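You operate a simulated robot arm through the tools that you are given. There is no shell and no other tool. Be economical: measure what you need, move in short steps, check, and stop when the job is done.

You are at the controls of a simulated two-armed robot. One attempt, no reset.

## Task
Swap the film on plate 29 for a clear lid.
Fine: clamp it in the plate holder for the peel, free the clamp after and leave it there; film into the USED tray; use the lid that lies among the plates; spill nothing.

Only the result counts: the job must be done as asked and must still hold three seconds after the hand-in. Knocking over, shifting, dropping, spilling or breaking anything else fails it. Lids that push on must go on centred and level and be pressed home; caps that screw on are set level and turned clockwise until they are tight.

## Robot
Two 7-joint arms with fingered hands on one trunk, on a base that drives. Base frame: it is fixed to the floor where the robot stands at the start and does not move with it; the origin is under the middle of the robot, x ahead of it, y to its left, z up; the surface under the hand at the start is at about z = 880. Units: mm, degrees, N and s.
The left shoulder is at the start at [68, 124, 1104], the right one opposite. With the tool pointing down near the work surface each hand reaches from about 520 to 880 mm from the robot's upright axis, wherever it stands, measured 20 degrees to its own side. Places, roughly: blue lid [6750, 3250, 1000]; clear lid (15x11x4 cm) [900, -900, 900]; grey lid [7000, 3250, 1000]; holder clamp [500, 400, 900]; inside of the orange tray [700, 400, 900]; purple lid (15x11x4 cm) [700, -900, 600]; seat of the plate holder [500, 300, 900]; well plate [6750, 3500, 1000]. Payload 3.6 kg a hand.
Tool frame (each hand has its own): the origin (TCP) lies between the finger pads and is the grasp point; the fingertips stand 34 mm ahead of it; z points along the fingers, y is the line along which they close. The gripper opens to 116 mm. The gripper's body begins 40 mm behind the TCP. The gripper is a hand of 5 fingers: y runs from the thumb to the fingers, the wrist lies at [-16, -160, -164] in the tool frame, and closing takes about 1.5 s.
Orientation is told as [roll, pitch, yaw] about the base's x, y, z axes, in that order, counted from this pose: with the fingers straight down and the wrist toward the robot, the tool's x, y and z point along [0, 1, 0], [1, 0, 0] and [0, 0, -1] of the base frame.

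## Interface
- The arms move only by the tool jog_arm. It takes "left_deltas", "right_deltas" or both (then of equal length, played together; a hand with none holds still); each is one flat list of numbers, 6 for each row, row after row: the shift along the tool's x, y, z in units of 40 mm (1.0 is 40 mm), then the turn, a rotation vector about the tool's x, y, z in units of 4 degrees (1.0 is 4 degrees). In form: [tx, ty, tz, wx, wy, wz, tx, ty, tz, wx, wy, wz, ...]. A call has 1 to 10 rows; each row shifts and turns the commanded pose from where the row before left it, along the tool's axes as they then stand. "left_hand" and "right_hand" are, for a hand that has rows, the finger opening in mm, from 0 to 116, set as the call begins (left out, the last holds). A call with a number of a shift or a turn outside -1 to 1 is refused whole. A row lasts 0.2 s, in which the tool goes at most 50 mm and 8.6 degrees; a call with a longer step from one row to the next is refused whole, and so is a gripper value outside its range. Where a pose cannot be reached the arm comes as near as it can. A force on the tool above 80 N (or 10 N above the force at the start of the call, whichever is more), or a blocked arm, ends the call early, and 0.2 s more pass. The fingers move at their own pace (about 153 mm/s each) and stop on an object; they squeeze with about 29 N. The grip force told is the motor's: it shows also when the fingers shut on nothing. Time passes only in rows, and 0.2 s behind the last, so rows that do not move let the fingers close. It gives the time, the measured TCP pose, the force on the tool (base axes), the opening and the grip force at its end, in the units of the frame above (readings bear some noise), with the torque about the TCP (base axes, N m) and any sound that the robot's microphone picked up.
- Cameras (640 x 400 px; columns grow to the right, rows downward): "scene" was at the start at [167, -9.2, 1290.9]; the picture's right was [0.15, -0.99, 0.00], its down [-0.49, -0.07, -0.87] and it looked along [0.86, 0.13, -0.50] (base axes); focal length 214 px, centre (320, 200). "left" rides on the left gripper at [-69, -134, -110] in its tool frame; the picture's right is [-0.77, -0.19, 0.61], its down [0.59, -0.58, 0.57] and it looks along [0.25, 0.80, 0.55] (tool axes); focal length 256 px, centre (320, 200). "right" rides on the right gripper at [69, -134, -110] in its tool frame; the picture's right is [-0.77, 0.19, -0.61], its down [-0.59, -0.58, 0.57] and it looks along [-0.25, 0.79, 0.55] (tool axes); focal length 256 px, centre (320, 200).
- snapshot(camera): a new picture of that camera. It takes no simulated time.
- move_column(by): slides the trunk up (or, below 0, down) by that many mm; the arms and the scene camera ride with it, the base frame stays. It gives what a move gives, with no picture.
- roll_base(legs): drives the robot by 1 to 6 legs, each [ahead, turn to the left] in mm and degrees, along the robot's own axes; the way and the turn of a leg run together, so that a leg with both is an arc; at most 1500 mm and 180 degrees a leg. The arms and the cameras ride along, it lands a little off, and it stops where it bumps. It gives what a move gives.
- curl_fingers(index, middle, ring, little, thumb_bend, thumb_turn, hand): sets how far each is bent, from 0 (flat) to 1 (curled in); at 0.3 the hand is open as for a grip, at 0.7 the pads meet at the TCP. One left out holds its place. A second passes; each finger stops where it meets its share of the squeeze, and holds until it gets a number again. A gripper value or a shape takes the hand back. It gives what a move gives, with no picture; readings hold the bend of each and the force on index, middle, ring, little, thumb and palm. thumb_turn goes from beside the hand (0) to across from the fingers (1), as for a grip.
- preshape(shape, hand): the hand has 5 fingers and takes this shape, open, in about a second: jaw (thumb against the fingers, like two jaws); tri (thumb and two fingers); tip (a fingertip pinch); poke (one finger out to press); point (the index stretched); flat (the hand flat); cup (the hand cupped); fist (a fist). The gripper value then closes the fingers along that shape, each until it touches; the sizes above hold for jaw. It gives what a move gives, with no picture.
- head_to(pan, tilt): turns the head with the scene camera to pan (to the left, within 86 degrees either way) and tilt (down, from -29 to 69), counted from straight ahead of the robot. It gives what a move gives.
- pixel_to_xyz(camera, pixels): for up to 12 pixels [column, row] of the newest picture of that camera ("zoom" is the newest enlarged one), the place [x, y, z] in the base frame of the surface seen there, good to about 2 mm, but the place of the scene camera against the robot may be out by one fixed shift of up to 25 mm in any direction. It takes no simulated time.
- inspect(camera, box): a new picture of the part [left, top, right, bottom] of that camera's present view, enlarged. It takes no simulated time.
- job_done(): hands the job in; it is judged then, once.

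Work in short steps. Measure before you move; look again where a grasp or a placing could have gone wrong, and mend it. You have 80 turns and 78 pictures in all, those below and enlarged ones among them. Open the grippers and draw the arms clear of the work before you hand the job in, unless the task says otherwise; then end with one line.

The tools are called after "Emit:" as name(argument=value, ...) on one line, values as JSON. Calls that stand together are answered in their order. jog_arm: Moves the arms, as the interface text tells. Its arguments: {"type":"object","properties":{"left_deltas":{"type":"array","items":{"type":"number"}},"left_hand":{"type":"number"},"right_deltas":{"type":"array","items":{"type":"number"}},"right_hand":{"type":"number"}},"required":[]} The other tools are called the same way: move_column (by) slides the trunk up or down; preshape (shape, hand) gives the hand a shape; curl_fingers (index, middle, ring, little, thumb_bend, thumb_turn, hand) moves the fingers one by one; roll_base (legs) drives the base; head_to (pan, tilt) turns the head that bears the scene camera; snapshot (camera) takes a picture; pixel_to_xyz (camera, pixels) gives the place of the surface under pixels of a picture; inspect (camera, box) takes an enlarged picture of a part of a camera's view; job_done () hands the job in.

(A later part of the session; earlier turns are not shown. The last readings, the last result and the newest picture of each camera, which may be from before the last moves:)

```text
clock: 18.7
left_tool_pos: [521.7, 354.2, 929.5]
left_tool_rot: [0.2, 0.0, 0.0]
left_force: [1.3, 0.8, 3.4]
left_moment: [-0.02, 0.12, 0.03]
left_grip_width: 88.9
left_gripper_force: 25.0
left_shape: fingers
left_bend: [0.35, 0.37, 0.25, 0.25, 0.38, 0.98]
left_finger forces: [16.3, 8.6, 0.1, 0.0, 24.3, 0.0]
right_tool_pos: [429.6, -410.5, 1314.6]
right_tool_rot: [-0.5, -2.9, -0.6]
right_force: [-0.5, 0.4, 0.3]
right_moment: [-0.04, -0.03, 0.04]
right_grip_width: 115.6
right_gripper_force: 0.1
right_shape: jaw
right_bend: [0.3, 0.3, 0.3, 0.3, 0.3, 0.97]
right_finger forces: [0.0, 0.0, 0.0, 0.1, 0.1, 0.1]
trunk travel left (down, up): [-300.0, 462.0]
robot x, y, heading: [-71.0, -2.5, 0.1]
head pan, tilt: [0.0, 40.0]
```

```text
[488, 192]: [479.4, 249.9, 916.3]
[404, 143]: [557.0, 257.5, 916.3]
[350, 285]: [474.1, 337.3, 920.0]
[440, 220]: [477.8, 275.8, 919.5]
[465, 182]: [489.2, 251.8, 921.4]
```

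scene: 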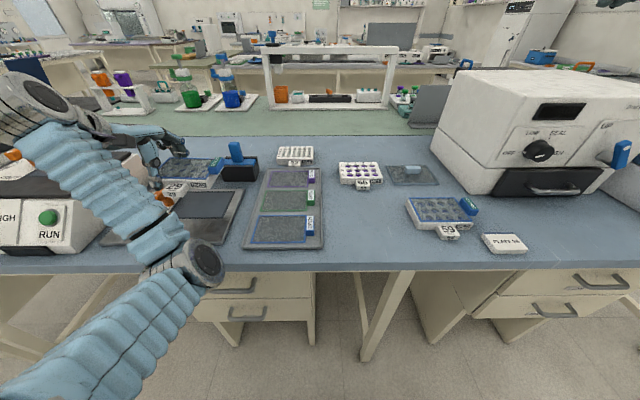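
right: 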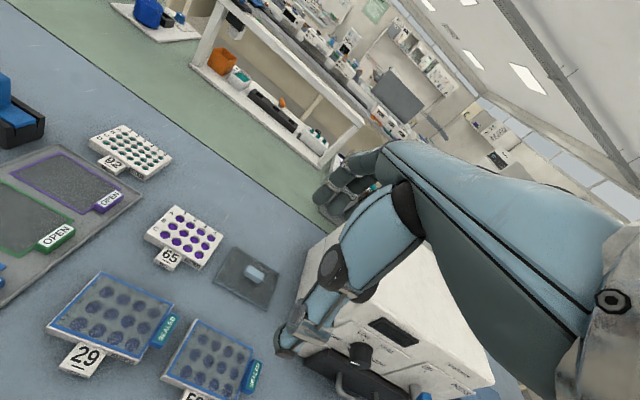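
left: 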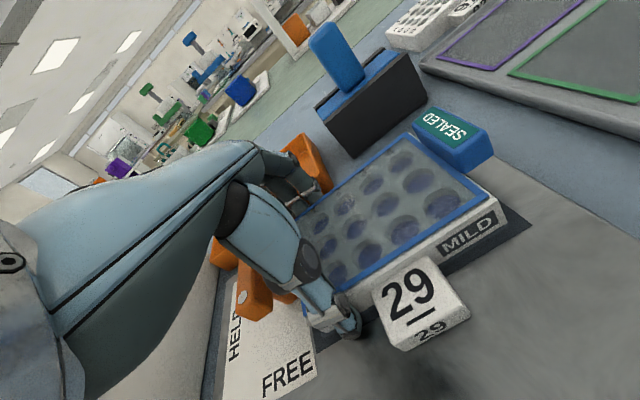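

The plate rests on the seat (upward force, top ≈ 918). I open the hand and rise slowly.

Emit:
jog_arm(left_deltas=[0, 0, 0, 0, 0, 0, 0, 0, 0, 0, 0, 0, 0, 0, 0, 0, 0, 0, 0, 0, 0, 0, 0, 0, 0, 0, -0.2, 0, 0, 0, 0, 0, -0.4, 0, 0, 0, 0, 0, -0.8, 0, 0, 0, 0, 0, -0.9, 0, 0, 0], left_hand=116)

Emit:
snapshot(camera="left")

Emit:
pixel_to_xyz(camera="left", pixels=[[488, 192], [404, 143], [350, 285], [440, 220], [465, 182]])

```text
clock: 20.5
left_tool_pos: [521.0, 353.7, 1022.9]
left_tool_rot: [0.3, 0.1, 0.0]
left_force: [0.5, 0.2, -0.4]
left_moment: [0.03, 0.01, 0.02]
left_grip_width: 115.8
left_gripper_force: 0.1
left_shape: jaw
left_bend: [0.3, 0.3, 0.3, 0.3, 0.3, 0.97]
left_finger forces: [0.0, 0.0, 0.0, 0.1, 0.0, 0.0]
right_tool_pos: [429.9, -411.0, 1314.5]
right_tool_rot: [-0.5, -3.0, -0.5]
right_force: [-0.4, 0.7, -0.3]
right_moment: [-0.01, 0.03, -0.03]
right_grip_width: 115.9
right_gripper_force: 0.1
right_shape: jaw
right_bend: [0.3, 0.3, 0.3, 0.3, 0.3, 0.97]
right_finger forces: [0.1, 0.0, 0.1, 0.0, 0.0, 0.0]
trunk travel left (down, up): [-300.0, 462.0]
robot x, y, heading: [-76.3, 1.1, 0.2]
head pan, tilt: [0.0, 40.0]
```

```text
51 pictures are left
```

left: 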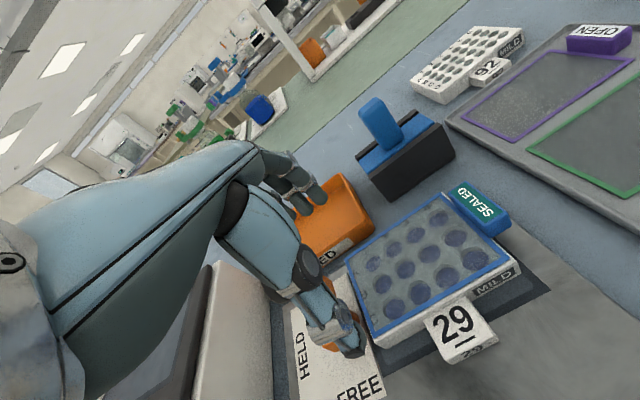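

```text
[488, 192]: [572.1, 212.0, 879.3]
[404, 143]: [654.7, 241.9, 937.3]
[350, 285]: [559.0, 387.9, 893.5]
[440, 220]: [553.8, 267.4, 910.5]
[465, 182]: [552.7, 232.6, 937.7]
```

I enlarge to check the plate's seat alignment and the clamp handle.

Emit:
inspect(camera="left", box=[300, 160, 560, 400])

Emit:
pixel_to_xyz(camera="left", pixels=[[350, 258], [443, 196], [510, 258], [374, 335], [518, 264], [376, 346], [549, 290], [390, 374], [328, 284], [330, 345], [508, 215], [480, 195]])

```text
1.67 times, centred on (430, 280) of left
```

zoom: 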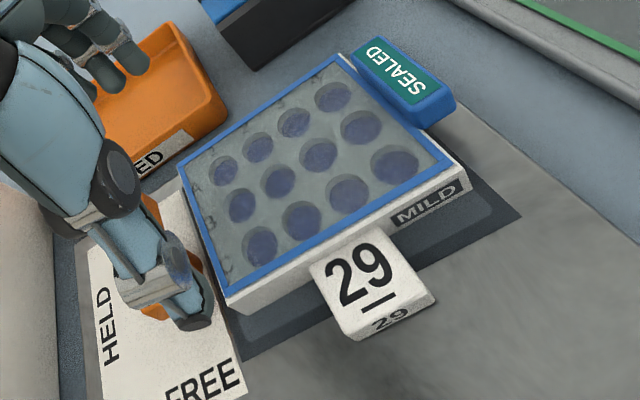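

```text
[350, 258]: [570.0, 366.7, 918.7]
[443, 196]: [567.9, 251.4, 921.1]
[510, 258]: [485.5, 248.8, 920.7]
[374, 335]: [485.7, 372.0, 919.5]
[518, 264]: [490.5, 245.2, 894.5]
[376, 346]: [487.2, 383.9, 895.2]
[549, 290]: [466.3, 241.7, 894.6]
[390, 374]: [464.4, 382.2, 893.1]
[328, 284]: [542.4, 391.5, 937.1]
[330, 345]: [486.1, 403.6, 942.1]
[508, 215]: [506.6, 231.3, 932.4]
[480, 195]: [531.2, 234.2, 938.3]
```

The plate seems to have slid a few mm toward +x on release; I measure its edges precisely in the zoom.

Emit:
pixel_to_xyz(camera="zoom", pixels=[[228, 296], [463, 170], [300, 265], [430, 195], [232, 308], [180, 170], [338, 58], [185, 180], [400, 210], [247, 357], [519, 214], [440, 280]])

```text
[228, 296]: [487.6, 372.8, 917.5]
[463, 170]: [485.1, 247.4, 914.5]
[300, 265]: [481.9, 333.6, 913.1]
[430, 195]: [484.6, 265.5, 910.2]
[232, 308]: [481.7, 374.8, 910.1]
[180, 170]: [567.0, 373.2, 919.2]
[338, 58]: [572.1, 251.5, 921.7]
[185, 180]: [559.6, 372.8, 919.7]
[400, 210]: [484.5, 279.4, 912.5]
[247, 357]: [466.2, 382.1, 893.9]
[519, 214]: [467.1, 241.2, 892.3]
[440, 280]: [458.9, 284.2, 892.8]
```

Plate sits about 8 mm too far +x (483…573 versus seat 466…574). I lower the open hand around it again (thumb left of the tag) and push the far edge back with the fingers.

Emit:
jog_arm(left_deltas=[-0.17, 0.075, 0.6, 0, 0, 0, 0, 0, 0.7, 0, 0, 0, 0, 0, 0.6, 0, 0, 0, 0, 0, 0.3, 0, 0, 0, 0, 0, 0, 0, 0, 0])

Emit:
snapshot(camera="left")

```text
clock: 21.7
left_tool_pos: [526.8, 346.5, 933.2]
left_tool_rot: [0.2, 0.0, 0.0]
left_force: [-1.2, 0.3, 1.0]
left_moment: [-0.02, -0.03, -0.02]
left_grip_width: 116.1
left_gripper_force: 0.1
left_shape: jaw
left_bend: [0.3, 0.3, 0.3, 0.3, 0.3, 0.97]
left_finger forces: [0.0, 0.0, 0.1, 0.1, 0.1, 0.1]
right_tool_pos: [429.7, -411.6, 1315.6]
right_tool_rot: [-0.4, -2.9, -0.5]
right_force: [0.3, -1.0, -0.4]
right_moment: [0.0, 0.02, -0.01]
right_grip_width: 115.9
right_gripper_force: 0.1
right_shape: jaw
right_bend: [0.3, 0.3, 0.3, 0.3, 0.3, 0.97]
right_finger forces: [0.0, 0.0, 0.0, 0.1, 0.1, 0.1]
trunk travel left (down, up): [-300.0, 462.0]
robot x, y, heading: [-72.4, -1.6, 0.1]
head pan, tilt: [0.0, 40.0]
```

```text
49 pictures are left
```

left: 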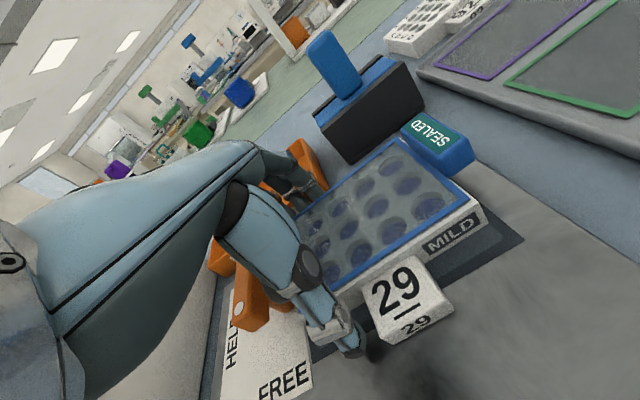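

Clear on all sides. I pull the hand back in −x by ~18 mm slowly so the fingers push the far edge to x ≈ 566.

Emit:
jog_arm(left_deltas=[0, -0.12, 0, 0, 0, 0, 0, -0.12, 0, 0, 0, 0, 0, -0.1, 0, 0, 0, 0, 0, -0.08, 0, 0, 0, 0, 0, 0, 0, 0, 0, 0])

Emit:
snapshot(camera="left")

Emit:
pixel_to_xyz(camera="left", pixels=[[480, 203], [470, 228], [440, 246], [466, 184], [345, 288], [524, 236], [435, 285]])

```text
clock: 22.9
left_tool_pos: [508.7, 345.8, 933.2]
left_tool_rot: [0.3, 0.0, 0.0]
left_force: [0.3, -0.1, -0.2]
left_moment: [0.03, -0.03, 0.01]
left_grip_width: 115.9
left_gripper_force: 0.1
left_shape: jaw
left_bend: [0.3, 0.3, 0.3, 0.3, 0.3, 0.97]
left_finger forces: [0.3, 0.0, 0.1, 0.0, 0.0, 0.0]
right_tool_pos: [428.8, -412.1, 1314.8]
right_tool_rot: [-0.5, -2.9, -0.5]
right_force: [-0.4, 0.0, -0.1]
right_moment: [-0.02, 0.0, 0.03]
right_grip_width: 115.7
right_gripper_force: 0.1
right_shape: jaw
right_bend: [0.3, 0.3, 0.3, 0.3, 0.3, 0.97]
right_finger forces: [0.0, 0.0, 0.0, 0.1, 0.0, 0.0]
trunk travel left (down, up): [-300.0, 462.0]
robot x, y, heading: [-74.7, 0.1, 0.3]
head pan, tilt: [0.0, 40.0]
```

```text
48 pictures are left
```

left: 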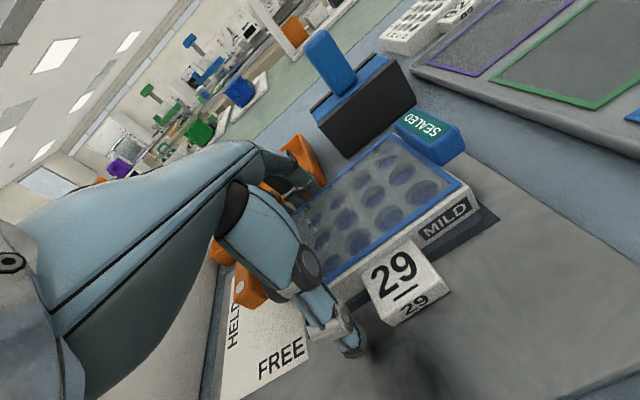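

```text
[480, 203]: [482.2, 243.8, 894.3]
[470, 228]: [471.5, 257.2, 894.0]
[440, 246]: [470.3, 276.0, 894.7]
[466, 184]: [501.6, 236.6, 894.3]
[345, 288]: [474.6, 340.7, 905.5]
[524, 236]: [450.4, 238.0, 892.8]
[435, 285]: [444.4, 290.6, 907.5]
```

Moved. I rise well above and back the hand up to look at the plate again.

Emit:
jog_arm(left_deltas=[0, 0.2, 0, 0, 0, 0, 0, 0, -0.5, 0, 0, 0, 0, 0, -0.8, 0, 0, 0, 0, 0, -0.9, 0, 0, 0, 0, 0, 0, 0, 0, 0])

Emit:
inspect(camera="left", box=[300, 160, 560, 400])

```text
clock: 24.1
left_tool_pos: [516.3, 345.9, 1020.2]
left_tool_rot: [0.1, 0.0, 0.0]
left_force: [0.1, -1.0, -0.5]
left_moment: [0.0, -0.03, 0.02]
left_grip_width: 116.0
left_gripper_force: 0.1
left_shape: jaw
left_bend: [0.3, 0.3, 0.3, 0.3, 0.3, 0.97]
left_finger forces: [0.1, 0.0, 0.0, 0.0, 0.0, 0.0]
right_tool_pos: [429.2, -411.8, 1316.4]
right_tool_rot: [-0.5, -2.9, -0.4]
right_force: [0.0, -0.1, 0.7]
right_moment: [0.02, 0.02, -0.04]
right_grip_width: 116.0
right_gripper_force: 0.0
right_shape: jaw
right_bend: [0.3, 0.3, 0.3, 0.3, 0.3, 0.97]
right_finger forces: [0.0, 0.0, 0.0, 0.0, 0.0, 0.0]
trunk travel left (down, up): [-300.0, 462.0]
robot x, y, heading: [-74.2, -2.0, 0.1]
head pan, tilt: [0.0, 40.0]
```

```text
1.67 times, centred on (430, 280) of left
```

zoom: 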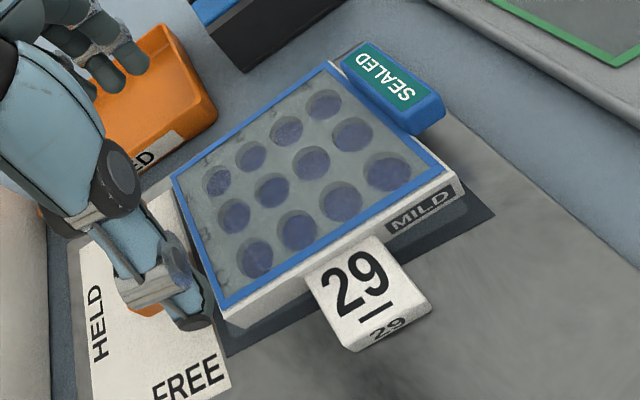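

Emit:
pixel_to_xyz(camera="zoom", pixels=[[222, 310], [457, 182], [300, 275], [430, 205], [233, 320], [174, 184], [328, 70], [456, 200], [400, 220], [232, 354], [493, 216], [190, 150]])

```text
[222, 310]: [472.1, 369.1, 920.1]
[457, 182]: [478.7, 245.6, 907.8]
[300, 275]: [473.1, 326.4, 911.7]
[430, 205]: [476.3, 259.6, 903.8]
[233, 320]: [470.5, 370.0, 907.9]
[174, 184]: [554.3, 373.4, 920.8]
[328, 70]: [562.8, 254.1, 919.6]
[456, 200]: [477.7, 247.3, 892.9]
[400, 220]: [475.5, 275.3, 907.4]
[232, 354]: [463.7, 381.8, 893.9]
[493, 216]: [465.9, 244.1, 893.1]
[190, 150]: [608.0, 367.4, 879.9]
```

The plate is centred but yawed ≈ +3°. I repeat the push from the right side of the tag (TCP y ≈ 281), which pushes the far-right edge to square it up.

Emit:
jog_arm(left_deltas=[-0.8, 0.1, 0, 0, 0, 0, -0.82, 0.1, 0, 0, 0, 0, 0, 0, 0.6, 0, 0, 0, 0, 0, 0.7, 0, 0, 0, 0, 0, 0.6, 0, 0, 0, 0, 0, 0.27, 0, 0, 0, 0, -0.14, 0, 0, 0, 0, 0, -0.12, 0, 0, 0, 0, 0, -0.1, 0, 0, 0, 0, 0, -0.07, 0, 0, 0, 0])

Emit:
jog_arm(left_deltas=[0, 0.2, 0, 0, 0, 0, 0, 0, -0.5, 0, 0, 0, 0, 0, -0.8, 0, 0, 0, 0, 0, -0.9, 0, 0, 0, 0, 0, 0, 0, 0, 0])

Emit:
inspect(camera="left", box=[240, 160, 560, 400])

```text
clock: 26.3
left_tool_pos: [507.7, 280.6, 932.7]
left_tool_rot: [0.2, 0.3, -0.2]
left_force: [0.2, 0.5, 0.2]
left_moment: [0.01, -0.01, 0.0]
left_grip_width: 115.9
left_gripper_force: 0.0
left_shape: jaw
left_bend: [0.3, 0.3, 0.3, 0.3, 0.3, 0.97]
left_finger forces: [0.0, 0.1, 0.0, 0.1, 0.0, 0.0]
right_tool_pos: [429.3, -412.0, 1315.8]
right_tool_rot: [-0.5, -2.9, -0.5]
right_force: [1.0, -0.3, 0.5]
right_moment: [-0.02, 0.02, 0.01]
right_grip_width: 116.1
right_gripper_force: 0.1
right_shape: jaw
right_bend: [0.3, 0.3, 0.3, 0.3, 0.3, 0.97]
right_finger forces: [0.0, 0.1, 0.1, 0.0, 0.0, 0.0]
trunk travel left (down, up): [-300.0, 462.0]
robot x, y, heading: [-75.9, 2.3, 0.1]
head pan, tilt: [0.0, 40.0]
```

```text
clock: 27.5
left_tool_pos: [516.4, 280.8, 1021.9]
left_tool_rot: [0.2, 0.1, -0.1]
left_force: [0.0, -1.0, -0.1]
left_moment: [-0.05, -0.03, -0.03]
left_grip_width: 115.8
left_gripper_force: 0.1
left_shape: jaw
left_bend: [0.3, 0.3, 0.3, 0.3, 0.3, 0.97]
left_finger forces: [0.0, 0.0, 0.0, 0.0, 0.0, 0.0]
right_tool_pos: [429.8, -411.0, 1314.6]
right_tool_rot: [-0.4, -2.9, -0.5]
right_force: [-0.5, -0.9, 0.0]
right_moment: [0.01, -0.03, 0.04]
right_grip_width: 115.6
right_gripper_force: 0.1
right_shape: jaw
right_bend: [0.3, 0.3, 0.3, 0.3, 0.3, 0.97]
right_finger forces: [0.1, 0.0, 0.0, 0.0, 0.0, 0.0]
trunk travel left (down, up): [-300.0, 462.0]
robot x, y, heading: [-72.3, -0.8, 0.1]
head pan, tilt: [0.0, 40.0]
```

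```text
1.67 times, centred on (400, 280) of left
```

zoom: 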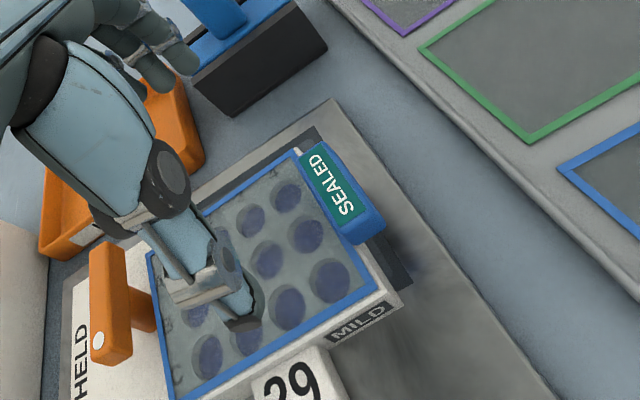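

I measure plate edges and the clamp handle in this view.

Emit:
pixel_to_xyz(camera="zoom", pixels=[[200, 388], [240, 372], [330, 322], [382, 294], [296, 152], [280, 162], [150, 258], [98, 345], [108, 255], [125, 350], [112, 300], [142, 310]])

```text
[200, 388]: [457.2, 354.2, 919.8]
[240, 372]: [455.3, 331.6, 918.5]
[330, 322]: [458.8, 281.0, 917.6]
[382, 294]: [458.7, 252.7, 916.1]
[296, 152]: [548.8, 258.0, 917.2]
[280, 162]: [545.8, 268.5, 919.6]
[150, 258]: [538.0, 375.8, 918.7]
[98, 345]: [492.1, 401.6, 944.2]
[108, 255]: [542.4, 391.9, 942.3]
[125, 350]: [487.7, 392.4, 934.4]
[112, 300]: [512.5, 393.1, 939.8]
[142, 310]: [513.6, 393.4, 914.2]
```

The second push went too far (little finger sits further in): the plate is now at x 457…548, so centre ≈ 502 and needs +17 mm. I'll regrip it with only index/middle/thumb, slide it +17, and release gently. First I open ring and little and go down around it.

Emit:
curl_fingers(hand="left", index=0.27, middle=0.27, ring=0.12, little=0.1, thumb_bend=0.3)

Emit:
jog_arm(left_deltas=[0.9, -0.15, 0, 0, 0, 0, 0.9, -0.18, 0, 0, 0, 0, 0, 0, 0.6, 0, 0, 0, 0, 0, 0.7, 0, 0, 0, 0, 0, 0.4, 0, 0, 0, 0, 0, 0, 0, 0, 0])

Emit:
inspect(camera="scene", box=[80, 140, 260, 260])

Emit:
snapshot(camera="left")

```text
clock: 28.5
left_tool_pos: [516.5, 281.1, 1023.1]
left_tool_rot: [0.2, 0.0, 0.0]
left_force: [0.0, -0.3, 0.0]
left_moment: [-0.01, -0.02, 0.03]
left_grip_width: 123.3
left_gripper_force: 0.1
left_shape: fingers
left_bend: [0.27, 0.27, 0.12, 0.1, 0.3, 0.97]
left_finger forces: [0.0, 0.1, 0.0, 0.1, 0.1, 0.0]
right_tool_pos: [428.9, -410.5, 1315.3]
right_tool_rot: [-0.5, -2.9, -0.5]
right_force: [0.3, 0.5, 0.1]
right_moment: [0.01, -0.01, 0.01]
right_grip_width: 115.9
right_gripper_force: 0.0
right_shape: jaw
right_bend: [0.3, 0.3, 0.3, 0.3, 0.3, 0.97]
right_finger forces: [0.1, 0.1, 0.0, 0.0, 0.1, 0.0]
trunk travel left (down, up): [-300.0, 462.0]
robot x, y, heading: [-76.1, 0.9, 0.1]
head pan, tilt: [0.0, 40.0]
```

```text
clock: 29.9
left_tool_pos: [500.7, 353.6, 953.3]
left_tool_rot: [0.3, -0.1, 0.0]
left_force: [0.1, -0.4, -0.3]
left_moment: [0.03, -0.02, -0.03]
left_grip_width: 123.7
left_gripper_force: 0.1
left_shape: fingers
left_bend: [0.27, 0.27, 0.12, 0.1, 0.3, 0.97]
left_finger forces: [0.0, 0.0, 0.1, 0.2, 0.0, 0.1]
right_tool_pos: [430.5, -412.4, 1315.7]
right_tool_rot: [-0.5, -2.9, -0.5]
right_force: [-0.2, -0.5, -1.0]
right_moment: [-0.02, -0.03, -0.01]
right_grip_width: 115.7
right_gripper_force: 0.1
right_shape: jaw
right_bend: [0.3, 0.3, 0.3, 0.3, 0.3, 0.97]
right_finger forces: [0.0, 0.0, 0.0, 0.0, 0.0, 0.1]
trunk travel left (down, up): [-300.0, 462.0]
robot x, y, heading: [-74.8, 0.9, -0.0]
head pan, tilt: [0.0, 40.0]
```

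```text
3.33 times, centred on (170, 200) of scene
```

zoom: 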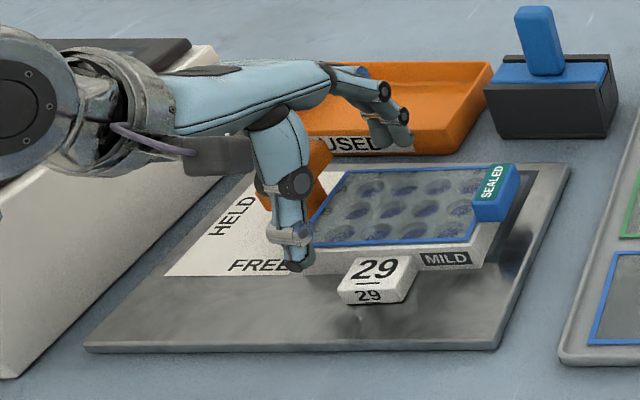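

```text
44 pictures are left
```

left: 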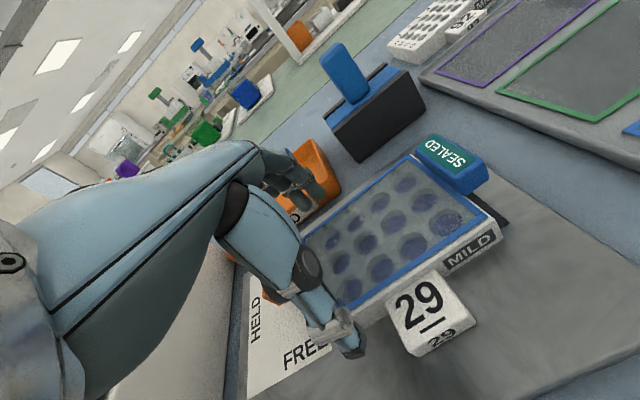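

Clear; fingers straddle the plate. I lower 21 mm and close index, middle and thumb.

Emit:
jog_arm(left_deltas=[0, 0.05, 0.3, 0, 0, 0, 0, 0, 0.2, 0, 0, 0, 0, 0, 0, 0, 0, 0])

Emit:
curl_fingers(hand="left", index=0.5, middle=0.5, thumb_bend=0.5)

```text
clock: 30.7
left_tool_pos: [503.6, 352.4, 933.8]
left_tool_rot: [0.3, 0.0, -0.1]
left_force: [-1.1, -0.5, 0.7]
left_moment: [-0.02, 0.04, -0.01]
left_grip_width: 123.4
left_gripper_force: 0.0
left_shape: fingers
left_bend: [0.27, 0.27, 0.12, 0.1, 0.3, 0.97]
left_finger forces: [0.0, 0.0, 0.0, 0.0, 0.0, 0.1]
right_tool_pos: [430.4, -411.5, 1316.5]
right_tool_rot: [-0.5, -2.8, -0.5]
right_force: [-0.3, 0.6, 0.3]
right_moment: [0.01, 0.02, 0.01]
right_grip_width: 116.0
right_gripper_force: 0.0
right_shape: jaw
right_bend: [0.3, 0.3, 0.3, 0.3, 0.3, 0.97]
right_finger forces: [0.1, 0.0, 0.1, 0.0, 0.1, 0.0]
trunk travel left (down, up): [-300.0, 462.0]
robot x, y, heading: [-74.6, -1.1, 0.2]
head pan, tilt: [0.0, 40.0]
```

```text
clock: 31.7
left_tool_pos: [504.0, 353.2, 934.0]
left_tool_rot: [0.2, 0.1, 0.0]
left_force: [1.0, 0.3, 2.8]
left_moment: [0.04, -0.13, 0.05]
left_grip_width: 91.4
left_gripper_force: 22.4
left_shape: fingers
left_bend: [0.39, 0.39, 0.12, 0.1, 0.42, 0.97]
left_finger forces: [11.8, 11.0, 0.1, 0.0, 22.1, 0.1]
right_tool_pos: [429.4, -410.4, 1316.2]
right_tool_rot: [-0.5, -2.9, -0.6]
right_force: [0.5, 0.6, -0.2]
right_moment: [0.01, -0.01, -0.03]
right_grip_width: 115.7
right_gripper_force: 0.2
right_shape: jaw
right_bend: [0.3, 0.3, 0.3, 0.3, 0.3, 0.97]
right_finger forces: [0.1, 0.1, 0.1, 0.0, 0.0, 0.0]
trunk travel left (down, up): [-300.0, 462.0]
robot x, y, heading: [-74.9, -1.5, -0.0]
head pan, tilt: [0.0, 40.0]
```

Held. I lift 3 mm, move +17 mm in x, −1 mm in y, and set down again, then look before releasing.

Emit:
jog_arm(left_deltas=[0, 0, -0.1, 0, 0, 0, 0, 0.15, 0, 0, 0, 0, -0.02, 0.15, 0, 0, 0, 0, 0, 0.12, 0, 0, 0, 0, 0, 0, 0.05, 0, 0, 0, 0, 0, 0.04, 0, 0, 0, 0, 0, 0, 0, 0, 0])

Emit:
inspect(camera="left", box=[290, 110, 570, 390])

Emit:
pixel_to_xyz(camera="zoom", pixels=[[400, 140], [350, 170], [240, 232], [405, 175], [340, 210], [250, 262], [423, 146], [472, 186], [395, 205]])

```text
clock: 33.3
left_tool_pos: [521.8, 354.1, 935.3]
left_tool_rot: [0.3, -0.1, 0.0]
left_force: [0.6, -0.2, -0.4]
left_moment: [0.02, -0.07, -0.01]
left_grip_width: 91.3
left_gripper_force: 22.5
left_shape: fingers
left_bend: [0.39, 0.39, 0.12, 0.1, 0.42, 0.97]
left_finger forces: [11.9, 11.0, 0.0, 0.0, 22.9, 0.0]
right_tool_pos: [430.1, -410.6, 1315.6]
right_tool_rot: [-0.5, -2.9, -0.5]
right_force: [0.3, -0.1, 0.0]
right_moment: [0.0, 0.0, 0.0]
right_grip_width: 115.7
right_gripper_force: 0.0
right_shape: jaw
right_bend: [0.3, 0.3, 0.3, 0.3, 0.3, 0.97]
right_finger forces: [0.0, 0.0, 0.1, 0.0, 0.0, 0.1]
trunk travel left (down, up): [-300.0, 462.0]
robot x, y, heading: [-74.2, -1.7, -0.2]
head pan, tilt: [0.0, 40.0]
```

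```text
1.43 times, centred on (430, 250) of left
```

zoom: 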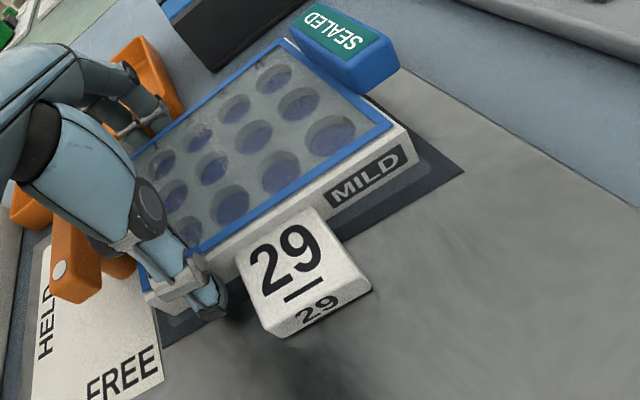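

```text
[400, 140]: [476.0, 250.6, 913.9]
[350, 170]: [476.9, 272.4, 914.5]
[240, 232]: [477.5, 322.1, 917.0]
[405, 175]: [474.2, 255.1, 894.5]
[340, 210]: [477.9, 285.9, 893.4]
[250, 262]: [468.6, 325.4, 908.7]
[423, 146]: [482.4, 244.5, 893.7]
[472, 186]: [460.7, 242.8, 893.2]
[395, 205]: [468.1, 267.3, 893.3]
```

Near face x ≈ 476.5, right edge y ≈ 249.5, yaw ≈ 0 — close to centred. I move −1.5 mm, lower 2 mm, then relax the fingers at their present bends.

Emit:
jog_arm(left_deltas=[0, -0.04, 0.02, 0, 0, 0, 0, 0, 0.03, 0, 0, 0, 0, 0, 0, 0, 0, 0])

Emit:
curl_fingers(hand="left", index=0.37, middle=0.37, thumb_bend=0.4)

Emit:
curl_fingers(hand="left", index=0.25, middle=0.25, thumb_bend=0.28)

Emit:
inspect(camera="left", box=[290, 110, 570, 390])

Emit:
pixel_to_xyz(camera="zoom", pixels=[[400, 140], [350, 170], [240, 232], [405, 175], [340, 210], [250, 262], [423, 146], [472, 186], [395, 205]])

```text
clock: 34.1
left_tool_pos: [520.6, 353.4, 933.0]
left_tool_rot: [0.2, -0.2, 0.0]
left_force: [2.9, 0.4, 7.1]
left_moment: [-0.01, -0.13, 0.0]
left_grip_width: 90.9
left_gripper_force: 23.0
left_shape: fingers
left_bend: [0.39, 0.39, 0.12, 0.1, 0.42, 0.97]
left_finger forces: [12.3, 11.5, 0.0, 0.0, 22.2, 0.0]
right_tool_pos: [429.0, -412.0, 1316.0]
right_tool_rot: [-0.4, -3.0, -0.5]
right_force: [0.1, -0.3, 0.0]
right_moment: [0.0, 0.03, -0.02]
right_grip_width: 116.0
right_gripper_force: 0.0
right_shape: jaw
right_bend: [0.3, 0.3, 0.3, 0.3, 0.3, 0.97]
right_finger forces: [0.0, 0.0, 0.1, 0.0, 0.1, 0.0]
trunk travel left (down, up): [-300.0, 462.0]
robot x, y, heading: [-70.4, 1.0, -0.0]
head pan, tilt: [0.0, 40.0]
```

```text
clock: 35.1
left_tool_pos: [519.5, 352.8, 932.4]
left_tool_rot: [0.2, -0.1, 0.0]
left_force: [0.2, -0.6, -1.0]
left_moment: [0.0, -0.03, 0.0]
left_grip_width: 94.5
left_gripper_force: 1.0
left_shape: fingers
left_bend: [0.37, 0.37, 0.12, 0.1, 0.4, 0.97]
left_finger forces: [0.6, 0.4, 0.1, 0.0, 1.0, 0.1]
right_tool_pos: [430.6, -411.7, 1315.6]
right_tool_rot: [-0.5, -2.9, -0.5]
right_force: [-0.1, 0.0, 0.5]
right_moment: [0.01, 0.01, 0.0]
right_grip_width: 115.9
right_gripper_force: 0.1
right_shape: jaw
right_bend: [0.3, 0.3, 0.3, 0.3, 0.3, 0.97]
right_finger forces: [0.1, 0.1, 0.0, 0.0, 0.1, 0.0]
trunk travel left (down, up): [-300.0, 462.0]
robot x, y, heading: [-77.8, -2.3, 0.0]
head pan, tilt: [0.0, 40.0]
```

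```text
clock: 36.1
left_tool_pos: [519.0, 352.8, 932.7]
left_tool_rot: [0.2, 0.0, 0.0]
left_force: [-1.0, 0.3, -0.7]
left_moment: [-0.01, 0.02, 0.02]
left_grip_width: 126.6
left_gripper_force: 0.2
left_shape: fingers
left_bend: [0.25, 0.25, 0.12, 0.1, 0.28, 0.97]
left_finger forces: [0.0, 0.0, 0.1, 0.0, 0.0, 0.0]
right_tool_pos: [429.3, -412.0, 1314.9]
right_tool_rot: [-0.6, -2.9, -0.5]
right_force: [-0.3, 0.1, -0.1]
right_moment: [0.0, 0.02, -0.01]
right_grip_width: 115.8
right_gripper_force: 0.1
right_shape: jaw
right_bend: [0.3, 0.3, 0.3, 0.3, 0.3, 0.97]
right_finger forces: [0.1, 0.0, 0.0, 0.1, 0.1, 0.0]
trunk travel left (down, up): [-300.0, 462.0]
robot x, y, heading: [-74.2, 0.5, 0.1]
head pan, tilt: [0.0, 40.0]
```

```text
1.43 times, centred on (430, 250) of left
```

zoom: 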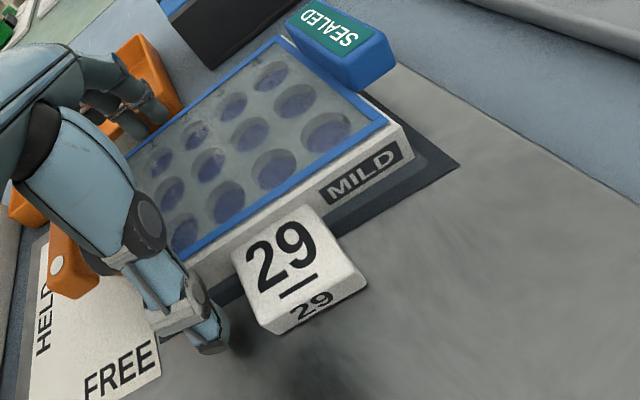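

```text
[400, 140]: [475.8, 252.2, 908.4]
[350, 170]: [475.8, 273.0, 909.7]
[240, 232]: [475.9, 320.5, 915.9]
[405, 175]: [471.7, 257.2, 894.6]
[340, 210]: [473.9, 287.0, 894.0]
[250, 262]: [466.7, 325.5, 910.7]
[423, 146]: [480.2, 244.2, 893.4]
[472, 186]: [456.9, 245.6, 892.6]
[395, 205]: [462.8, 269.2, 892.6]
```

Now the plate is centred with yaw ≈ 0 and the hand open. I rise 110 mm and start yawing the left hand +90°, so it can pinch the clamp bar (along x at y≈393) across and turn it clockwise back to yaw 0.

Emit:
jog_arm(left_deltas=[0, 0, -0.5, 0, 0, 0, 0, 0, -0.8, 0, 0, 0, 0, 0, -0.9, 0, 0, 0, 0, 0, -0.9, 0, 0, -1, 0, 0, 0, 0, 0, -1, 0, 0, 0, 0, 0, -1, 0, 0, 0, 0, 0, -1, 0, 0, 0, 0, 0, -1, 0, 0, 0, 0, 0, -1, 0, 0, 0, 0, 0, -1], left_hand=60)

Emit:
jog_arm(left_deltas=[0, 0, 0, 0, 0, -1, 0, 0, 0, 0, 0, -1, 0, 0, 0, 0, 0, -1, 0, 0, 0, 0, 0, -1, 0, 0, 0, 0, 0, -1, 0, 0, 0, 0, 0, -1, 0, 0, 0, 0, 0, -1, 0, 0, 0, 0, 0, -1, 0, 0, 0, 0, 0, -1, 0, 0, 0, 0, 0, -1])

Emit:
jog_arm(left_deltas=[0, 0, 0, 0, 0, -1, 0, 0, 0, 0, 0, -1, 0, 0, 0, 0, 0, -1, 0, 0, 0, 0, 0, -1, 0, 0, 0, 0, 0, -1, 0, 0, 0, 0, 0, -0.5, 0, 0, 0, 0, 0, 0])

Emit:
snapshot(camera="scene")

```text
clock: 38.3
left_tool_pos: [519.2, 352.1, 1057.2]
left_tool_rot: [0.2, -0.1, 27.9]
left_force: [0.6, 0.3, -1.4]
left_moment: [0.07, 0.03, 0.02]
left_grip_width: 89.4
left_gripper_force: 29.0
left_shape: jaw
left_bend: [0.35, 0.38, 0.55, 0.57, 0.0, 0.98]
left_finger forces: [14.2, 7.2, 3.6, 0.1, 24.9, 0.1]
right_tool_pos: [431.9, -410.7, 1315.7]
right_tool_rot: [-0.5, -2.8, -0.5]
right_force: [0.2, 0.4, 0.5]
right_moment: [0.01, -0.01, 0.01]
right_grip_width: 115.8
right_gripper_force: 0.0
right_shape: jaw
right_bend: [0.3, 0.3, 0.3, 0.3, 0.3, 0.97]
right_finger forces: [0.0, 0.1, 0.0, 0.0, 0.0, 0.1]
trunk travel left (down, up): [-300.0, 462.0]
robot x, y, heading: [-73.3, -1.8, -0.1]
head pan, tilt: [0.0, 40.0]
```

```text
clock: 40.5
left_tool_pos: [519.4, 352.9, 1056.2]
left_tool_rot: [-0.1, -0.2, 68.1]
left_force: [-0.2, -0.2, -1.0]
left_moment: [0.0, 0.04, -0.03]
left_grip_width: 89.2
left_gripper_force: 29.1
left_shape: jaw
left_bend: [0.35, 0.38, 0.55, 0.57, 0.0, 0.98]
left_finger forces: [14.1, 7.2, 3.6, 0.1, 24.9, 0.0]
right_tool_pos: [429.2, -411.4, 1315.5]
right_tool_rot: [-0.5, -3.0, -0.5]
right_force: [0.2, -0.3, 0.1]
right_moment: [0.02, -0.01, 0.0]
right_grip_width: 115.9
right_gripper_force: 0.0
right_shape: jaw
right_bend: [0.3, 0.3, 0.3, 0.3, 0.3, 0.97]
right_finger forces: [0.0, 0.0, 0.0, 0.1, 0.0, 0.0]
trunk travel left (down, up): [-300.0, 462.0]
robot x, y, heading: [-73.7, 0.1, 0.2]
head pan, tilt: [0.0, 40.0]
```

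```text
clock: 42.1
left_tool_pos: [519.7, 352.7, 1056.1]
left_tool_rot: [0.0, -0.2, 90.0]
left_force: [-0.1, 0.5, -0.5]
left_moment: [0.0, 0.08, -0.01]
left_grip_width: 89.0
left_gripper_force: 29.2
left_shape: jaw
left_bend: [0.35, 0.38, 0.55, 0.57, 0.0, 0.98]
left_finger forces: [14.0, 7.1, 3.6, 0.0, 24.7, 0.0]
right_tool_pos: [430.5, -412.9, 1315.8]
right_tool_rot: [-0.4, -2.8, -0.5]
right_force: [0.1, 0.2, 0.6]
right_moment: [-0.01, 0.02, -0.02]
right_grip_width: 116.0
right_gripper_force: 0.1
right_shape: jaw
right_bend: [0.3, 0.3, 0.3, 0.3, 0.3, 0.97]
right_finger forces: [0.1, 0.1, 0.0, 0.1, 0.0, 0.1]
trunk travel left (down, up): [-300.0, 462.0]
robot x, y, heading: [-74.6, 1.1, 0.1]
head pan, tilt: [0.0, 40.0]
```

```text
41 pictures are left
```

scene: 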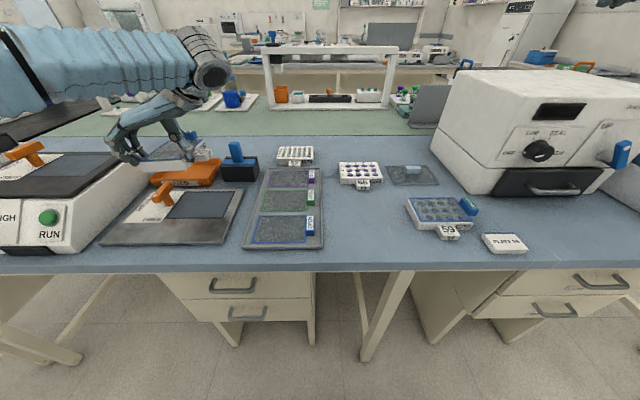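

Mistake noticed: setting the opening re-gripped the plate, so it is lifted, held at 89 mm and turned 90° (film still sealed, level). I turn the hand back to yaw 0 and will set the plate down again.

Emit:
jog_arm(left_deltas=[0, 0, 0, 0, 0, 1, 0, 0, 0, 0, 0, 1, 0, 0, 0, 0, 0, 1, 0, 0, 0, 0, 0, 1, 0, 0, 0, 0, 0, 1, 0, 0, 0, 0, 0, 1, 0, 0, 0, 0, 0, 1, 0, 0, 0, 0, 0, 1, 0, 0, 0, 0, 0, 1, 0, 0, 0, 0, 0, 1])

Emit:
jog_arm(left_deltas=[0, 0, 0, 0, 0, 1, 0, 0, 0, 0, 0, 1, 0, 0, 0, 0, 0, 1, 0, 0, 0, 0, 0, 1, 0, 0, 0, 0, 0, 1, 0, 0, 0, 0, 0, 1, 0, 0, 0, 0, 0, 1, 0, 0, 0, 0, 0, 1, 0, 0, 0, 0, 0, 1, 0, 0, 0, 0, 0, 1])

Emit:
jog_arm(left_deltas=[0, 0, 0.5, 0, 0, 1, 0, 0, 0.6, 0, 0, 1, 0, 0, 0.5, 0, 0, 0.5, 0, 0, 0, 0, 0, 0])

Emit:
snapshot(camera="left")

```text
clock: 44.3
left_tool_pos: [519.2, 352.4, 1058.0]
left_tool_rot: [0.1, -0.2, 50.0]
left_force: [-0.1, -0.4, -1.2]
left_moment: [0.04, 0.04, 0.02]
left_grip_width: 89.7
left_gripper_force: 29.5
left_shape: jaw
left_bend: [0.35, 0.38, 0.55, 0.57, 0.0, 0.98]
left_finger forces: [14.2, 7.2, 3.5, 0.0, 24.7, 0.0]
right_tool_pos: [430.5, -411.5, 1316.1]
right_tool_rot: [-0.6, -2.9, -0.4]
right_force: [0.3, 0.2, 0.7]
right_moment: [0.01, -0.02, 0.02]
right_grip_width: 115.7
right_gripper_force: 0.0
right_shape: jaw
right_bend: [0.3, 0.3, 0.3, 0.3, 0.3, 0.97]
right_finger forces: [0.0, 0.0, 0.0, 0.0, 0.0, 0.0]
trunk travel left (down, up): [-300.0, 462.0]
robot x, y, heading: [-69.2, -0.3, -0.1]
head pan, tilt: [0.0, 40.0]
```

```text
clock: 46.5
left_tool_pos: [519.4, 353.1, 1057.2]
left_tool_rot: [0.3, -0.2, 9.9]
left_force: [0.7, -0.3, -1.2]
left_moment: [0.04, 0.0, 0.01]
left_grip_width: 89.5
left_gripper_force: 29.0
left_shape: jaw
left_bend: [0.35, 0.38, 0.55, 0.57, 0.0, 0.98]
left_finger forces: [14.1, 7.2, 3.6, 0.0, 24.7, 0.0]
right_tool_pos: [429.1, -411.8, 1316.3]
right_tool_rot: [-0.5, -2.9, -0.5]
right_force: [0.1, 0.9, -0.5]
right_moment: [0.0, 0.0, 0.03]
right_grip_width: 115.9
right_gripper_force: 0.1
right_shape: jaw
right_bend: [0.3, 0.3, 0.3, 0.3, 0.3, 0.97]
right_finger forces: [0.1, 0.0, 0.0, 0.0, 0.0, 0.0]
trunk travel left (down, up): [-300.0, 462.0]
robot x, y, heading: [-75.9, 0.9, -0.1]
head pan, tilt: [0.0, 40.0]
```

```text
clock: 47.5
left_tool_pos: [520.3, 352.8, 992.1]
left_tool_rot: [0.3, 0.0, 0.0]
left_force: [-0.1, -1.1, -1.5]
left_moment: [0.06, -0.01, -0.01]
left_grip_width: 89.4
left_gripper_force: 29.5
left_shape: jaw
left_bend: [0.35, 0.38, 0.55, 0.57, 0.0, 0.98]
left_finger forces: [14.1, 7.1, 3.6, 0.0, 24.9, 0.0]
right_tool_pos: [429.8, -411.6, 1315.5]
right_tool_rot: [-0.4, -2.8, -0.5]
right_force: [-0.5, 0.1, -0.3]
right_moment: [-0.01, 0.02, 0.01]
right_grip_width: 115.9
right_gripper_force: 0.0
right_shape: jaw
right_bend: [0.3, 0.3, 0.3, 0.3, 0.3, 0.97]
right_finger forces: [0.1, 0.1, 0.0, 0.1, 0.0, 0.0]
trunk travel left (down, up): [-300.0, 462.0]
robot x, y, heading: [-72.2, -4.8, -0.1]
head pan, tilt: [0.0, 40.0]
```

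```text
40 pictures are left
```

left: 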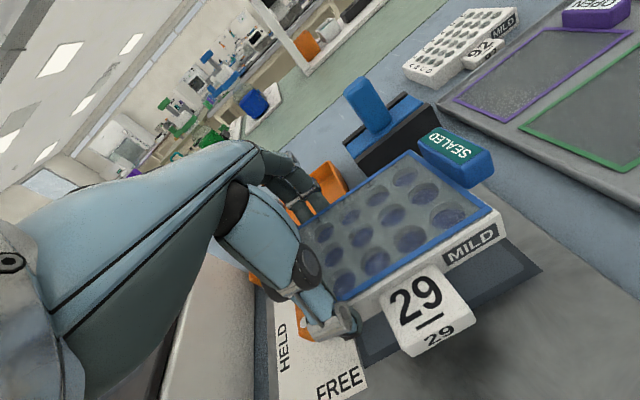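

I measure the held plate relative to the seat again (thumb bend differs now).

Emit:
pixel_to_xyz(camera="left", pixels=[[494, 212], [480, 206], [440, 237], [380, 275], [405, 155], [465, 188], [350, 293], [503, 236], [540, 270], [335, 192], [345, 318], [365, 325]])

Emit:
inspect(camera="scene", box=[80, 120, 280, 260])

```text
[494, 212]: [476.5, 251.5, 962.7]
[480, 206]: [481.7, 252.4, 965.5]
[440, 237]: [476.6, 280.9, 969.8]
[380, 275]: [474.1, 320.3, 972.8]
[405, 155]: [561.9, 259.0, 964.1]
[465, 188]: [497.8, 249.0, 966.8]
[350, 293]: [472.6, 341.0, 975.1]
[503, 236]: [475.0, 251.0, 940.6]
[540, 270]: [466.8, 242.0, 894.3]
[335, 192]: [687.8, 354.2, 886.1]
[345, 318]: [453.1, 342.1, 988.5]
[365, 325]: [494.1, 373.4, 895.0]
```

```text
2.86 times, centred on (180, 190) of scene
```

zoom: 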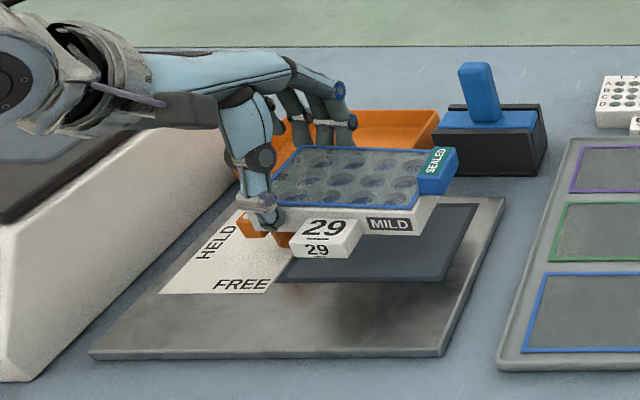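

The held plate is tilted ~5° (right side low) and yawed ~+2.5°. I open ring and little, then correct roll by −4.5° and yaw by −2.5°.

Emit:
curl_fingers(hand="left", ring=0.15, little=0.12)

Emit:
jog_arm(left_deltas=[0, 0, 0, 0, -0.5, 0.3, 0, 0, 0, 0, -0.6, 0.3, 0, 0, 0, 0, 0, 0])

Emit:
snapshot(camera="left")

Emit:
pixel_to_xyz(camera="left", pixels=[[494, 212], [480, 206], [440, 237], [380, 275], [405, 155], [465, 188], [350, 293], [503, 236], [540, 270], [345, 318]])

```text
clock: 48.5
left_tool_pos: [520.7, 351.6, 992.2]
left_tool_rot: [0.1, 0.0, 0.0]
left_force: [-0.1, 0.3, -0.6]
left_moment: [0.05, 0.0, 0.01]
left_grip_width: 90.1
left_gripper_force: 24.2
left_shape: fingers
left_bend: [0.35, 0.38, 0.15, 0.12, 0.0, 0.98]
left_finger forces: [16.0, 8.2, 0.1, 0.0, 24.3, 0.1]
right_tool_pos: [429.5, -411.8, 1315.9]
right_tool_rot: [-0.5, -2.9, -0.5]
right_force: [0.2, -0.3, 0.0]
right_moment: [-0.01, 0.0, 0.02]
right_grip_width: 116.0
right_gripper_force: 0.1
right_shape: jaw
right_bend: [0.3, 0.3, 0.3, 0.3, 0.3, 0.97]
right_finger forces: [0.0, 0.0, 0.0, 0.0, 0.0, 0.1]
trunk travel left (down, up): [-300.0, 462.0]
robot x, y, heading: [-73.8, 3.0, -0.2]
head pan, tilt: [0.0, 40.0]
```

```text
clock: 49.3
left_tool_pos: [519.4, 351.7, 992.1]
left_tool_rot: [-4.2, -0.1, -2.4]
left_force: [0.5, -0.7, -0.3]
left_moment: [0.07, 0.02, 0.02]
left_grip_width: 89.9
left_gripper_force: 24.3
left_shape: fingers
left_bend: [0.35, 0.38, 0.15, 0.12, 0.0, 0.98]
left_finger forces: [16.0, 8.3, 0.0, 0.1, 24.3, 0.0]
right_tool_pos: [430.7, -412.0, 1315.5]
right_tool_rot: [-0.5, -2.8, -0.5]
right_force: [0.3, -0.9, -0.2]
right_moment: [0.0, -0.02, -0.03]
right_grip_width: 116.1
right_gripper_force: 0.2
right_shape: jaw
right_bend: [0.3, 0.3, 0.3, 0.3, 0.3, 0.97]
right_finger forces: [0.0, 0.0, 0.1, 0.0, 0.0, 0.0]
trunk travel left (down, up): [-300.0, 462.0]
robot x, y, heading: [-72.9, -0.3, -0.0]
head pan, tilt: [0.0, 40.0]
```

```text
38 pictures are left
```

left: 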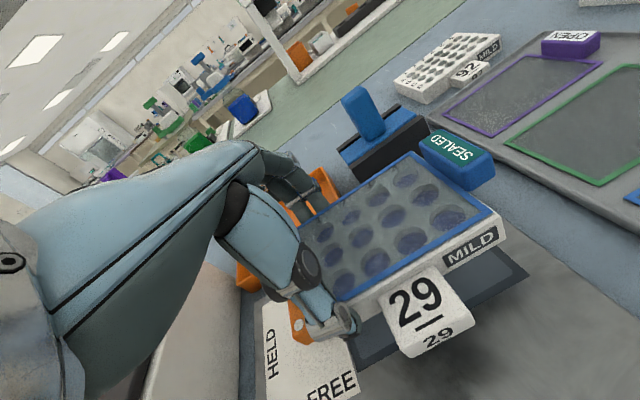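

```text
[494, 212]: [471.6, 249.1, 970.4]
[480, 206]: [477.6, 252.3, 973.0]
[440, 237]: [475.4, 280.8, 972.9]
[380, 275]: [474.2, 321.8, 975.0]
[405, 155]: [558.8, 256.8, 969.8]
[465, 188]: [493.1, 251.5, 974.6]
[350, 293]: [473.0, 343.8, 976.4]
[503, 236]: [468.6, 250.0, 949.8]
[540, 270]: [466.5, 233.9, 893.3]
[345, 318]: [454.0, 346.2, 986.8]
```

Nearly level and square. I shift +3 mm x, roll another −1.4°, and lower 50 mm.

Emit:
jog_arm(left_deltas=[0, 0.07, 0.4, 0, -0.35, 0, 0, 0, 0.5, 0, 0, 0, 0, 0, 0.33, 0, 0, 0, 0, 0, 0, 0, 0, 0])

Emit:
inspect(camera="left", box=[290, 110, 570, 390])

Emit:
pixel_to_xyz(camera="zoom", pixels=[[415, 140], [400, 140], [350, 170], [240, 232], [180, 255], [300, 50], [385, 128], [430, 155], [468, 176], [200, 340]])

```text
clock: 50.3
left_tool_pos: [522.1, 347.5, 943.1]
left_tool_rot: [-5.6, -0.1, -2.4]
left_force: [0.4, -0.4, -1.7]
left_moment: [0.06, 0.01, 0.01]
left_grip_width: 89.9
left_gripper_force: 24.7
left_shape: fingers
left_bend: [0.35, 0.38, 0.15, 0.12, 0.0, 0.98]
left_finger forces: [15.8, 8.3, 0.1, 0.1, 24.2, 0.1]
right_tool_pos: [430.9, -412.0, 1315.7]
right_tool_rot: [-0.5, -2.9, -0.6]
right_force: [0.8, 0.4, 0.2]
right_moment: [0.02, -0.01, -0.02]
right_grip_width: 116.2
right_gripper_force: 0.2
right_shape: jaw
right_bend: [0.3, 0.3, 0.3, 0.3, 0.3, 0.97]
right_finger forces: [0.0, 0.1, 0.0, 0.0, 0.0, 0.1]
trunk travel left (down, up): [-300.0, 462.0]
robot x, y, heading: [-73.4, 2.4, -0.1]
head pan, tilt: [0.0, 40.0]
```

```text
1.43 times, centred on (430, 250) of left
```

zoom: 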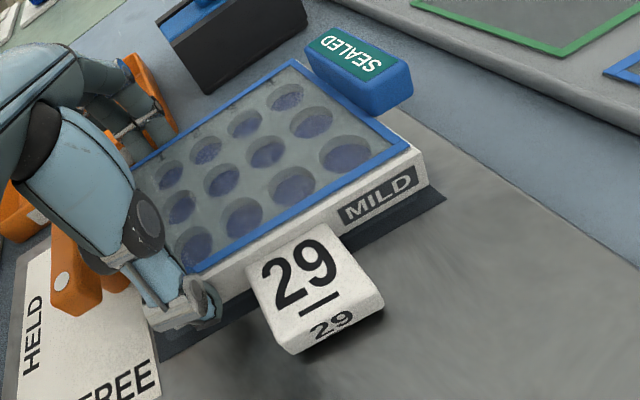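

```text
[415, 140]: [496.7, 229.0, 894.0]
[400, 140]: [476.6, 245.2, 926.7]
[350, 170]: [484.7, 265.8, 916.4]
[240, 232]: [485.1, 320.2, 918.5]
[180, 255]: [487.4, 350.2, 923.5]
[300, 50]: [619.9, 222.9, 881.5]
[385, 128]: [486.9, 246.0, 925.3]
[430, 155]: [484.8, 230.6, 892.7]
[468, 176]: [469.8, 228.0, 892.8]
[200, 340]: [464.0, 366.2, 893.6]
```

y slipped −4 mm from the roll; I shift +5 mm in y and lower the last ~8 mm.

Emit:
jog_arm(left_deltas=[0.14, 0, 0.08, 0, 0, 0, 0, 0, 0.08, 0, 0, 0, 0, 0, 0.04, 0, 0, 0, 0, 0, 0, 0, 0, 0])

Emit:
inspect(camera="left", box=[290, 110, 570, 390])

Emit:
pixel_to_xyz(camera="zoom", pixels=[[400, 140], [405, 155], [350, 190], [240, 250], [215, 275], [290, 65], [385, 128], [412, 185], [436, 194], [200, 340], [340, 240]])

```text
clock: 51.3
left_tool_pos: [521.7, 352.8, 938.2]
left_tool_rot: [-5.5, -0.5, -2.4]
left_force: [-0.8, 2.2, 10.2]
left_moment: [0.03, -0.47, 0.06]
left_grip_width: 89.8
left_gripper_force: 23.7
left_shape: fingers
left_bend: [0.35, 0.37, 0.15, 0.12, 0.0, 0.98]
left_finger forces: [15.1, 8.5, 0.0, 0.1, 24.0, 0.0]
right_tool_pos: [428.2, -411.1, 1314.9]
right_tool_rot: [-0.6, -3.0, -0.4]
right_force: [0.1, 0.0, 0.3]
right_moment: [0.04, 0.01, -0.01]
right_grip_width: 115.7
right_gripper_force: 0.1
right_shape: jaw
right_bend: [0.3, 0.3, 0.3, 0.3, 0.3, 0.97]
right_finger forces: [0.1, 0.0, 0.0, 0.0, 0.0, 0.1]
trunk travel left (down, up): [-300.0, 462.0]
robot x, y, heading: [-77.7, 3.0, 0.0]
head pan, tilt: [0.0, 40.0]
```

```text
1.43 times, centred on (430, 250) of left
```

zoom: 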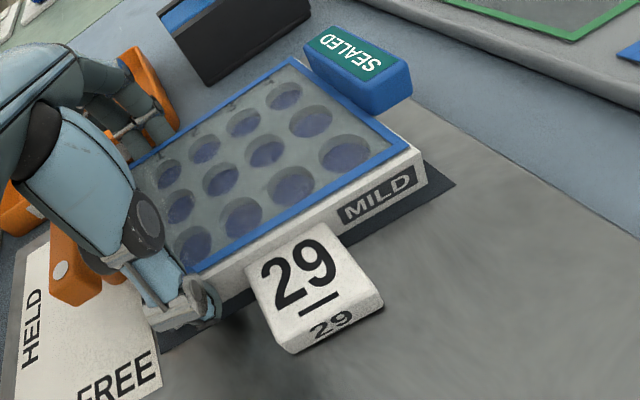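

```text
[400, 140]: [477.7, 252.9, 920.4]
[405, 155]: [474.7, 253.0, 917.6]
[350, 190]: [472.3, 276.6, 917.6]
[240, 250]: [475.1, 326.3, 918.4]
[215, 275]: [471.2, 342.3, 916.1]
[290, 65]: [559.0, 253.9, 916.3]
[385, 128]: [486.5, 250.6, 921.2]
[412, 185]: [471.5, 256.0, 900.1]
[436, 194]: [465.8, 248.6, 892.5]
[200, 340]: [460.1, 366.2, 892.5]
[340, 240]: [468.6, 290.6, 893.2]
```

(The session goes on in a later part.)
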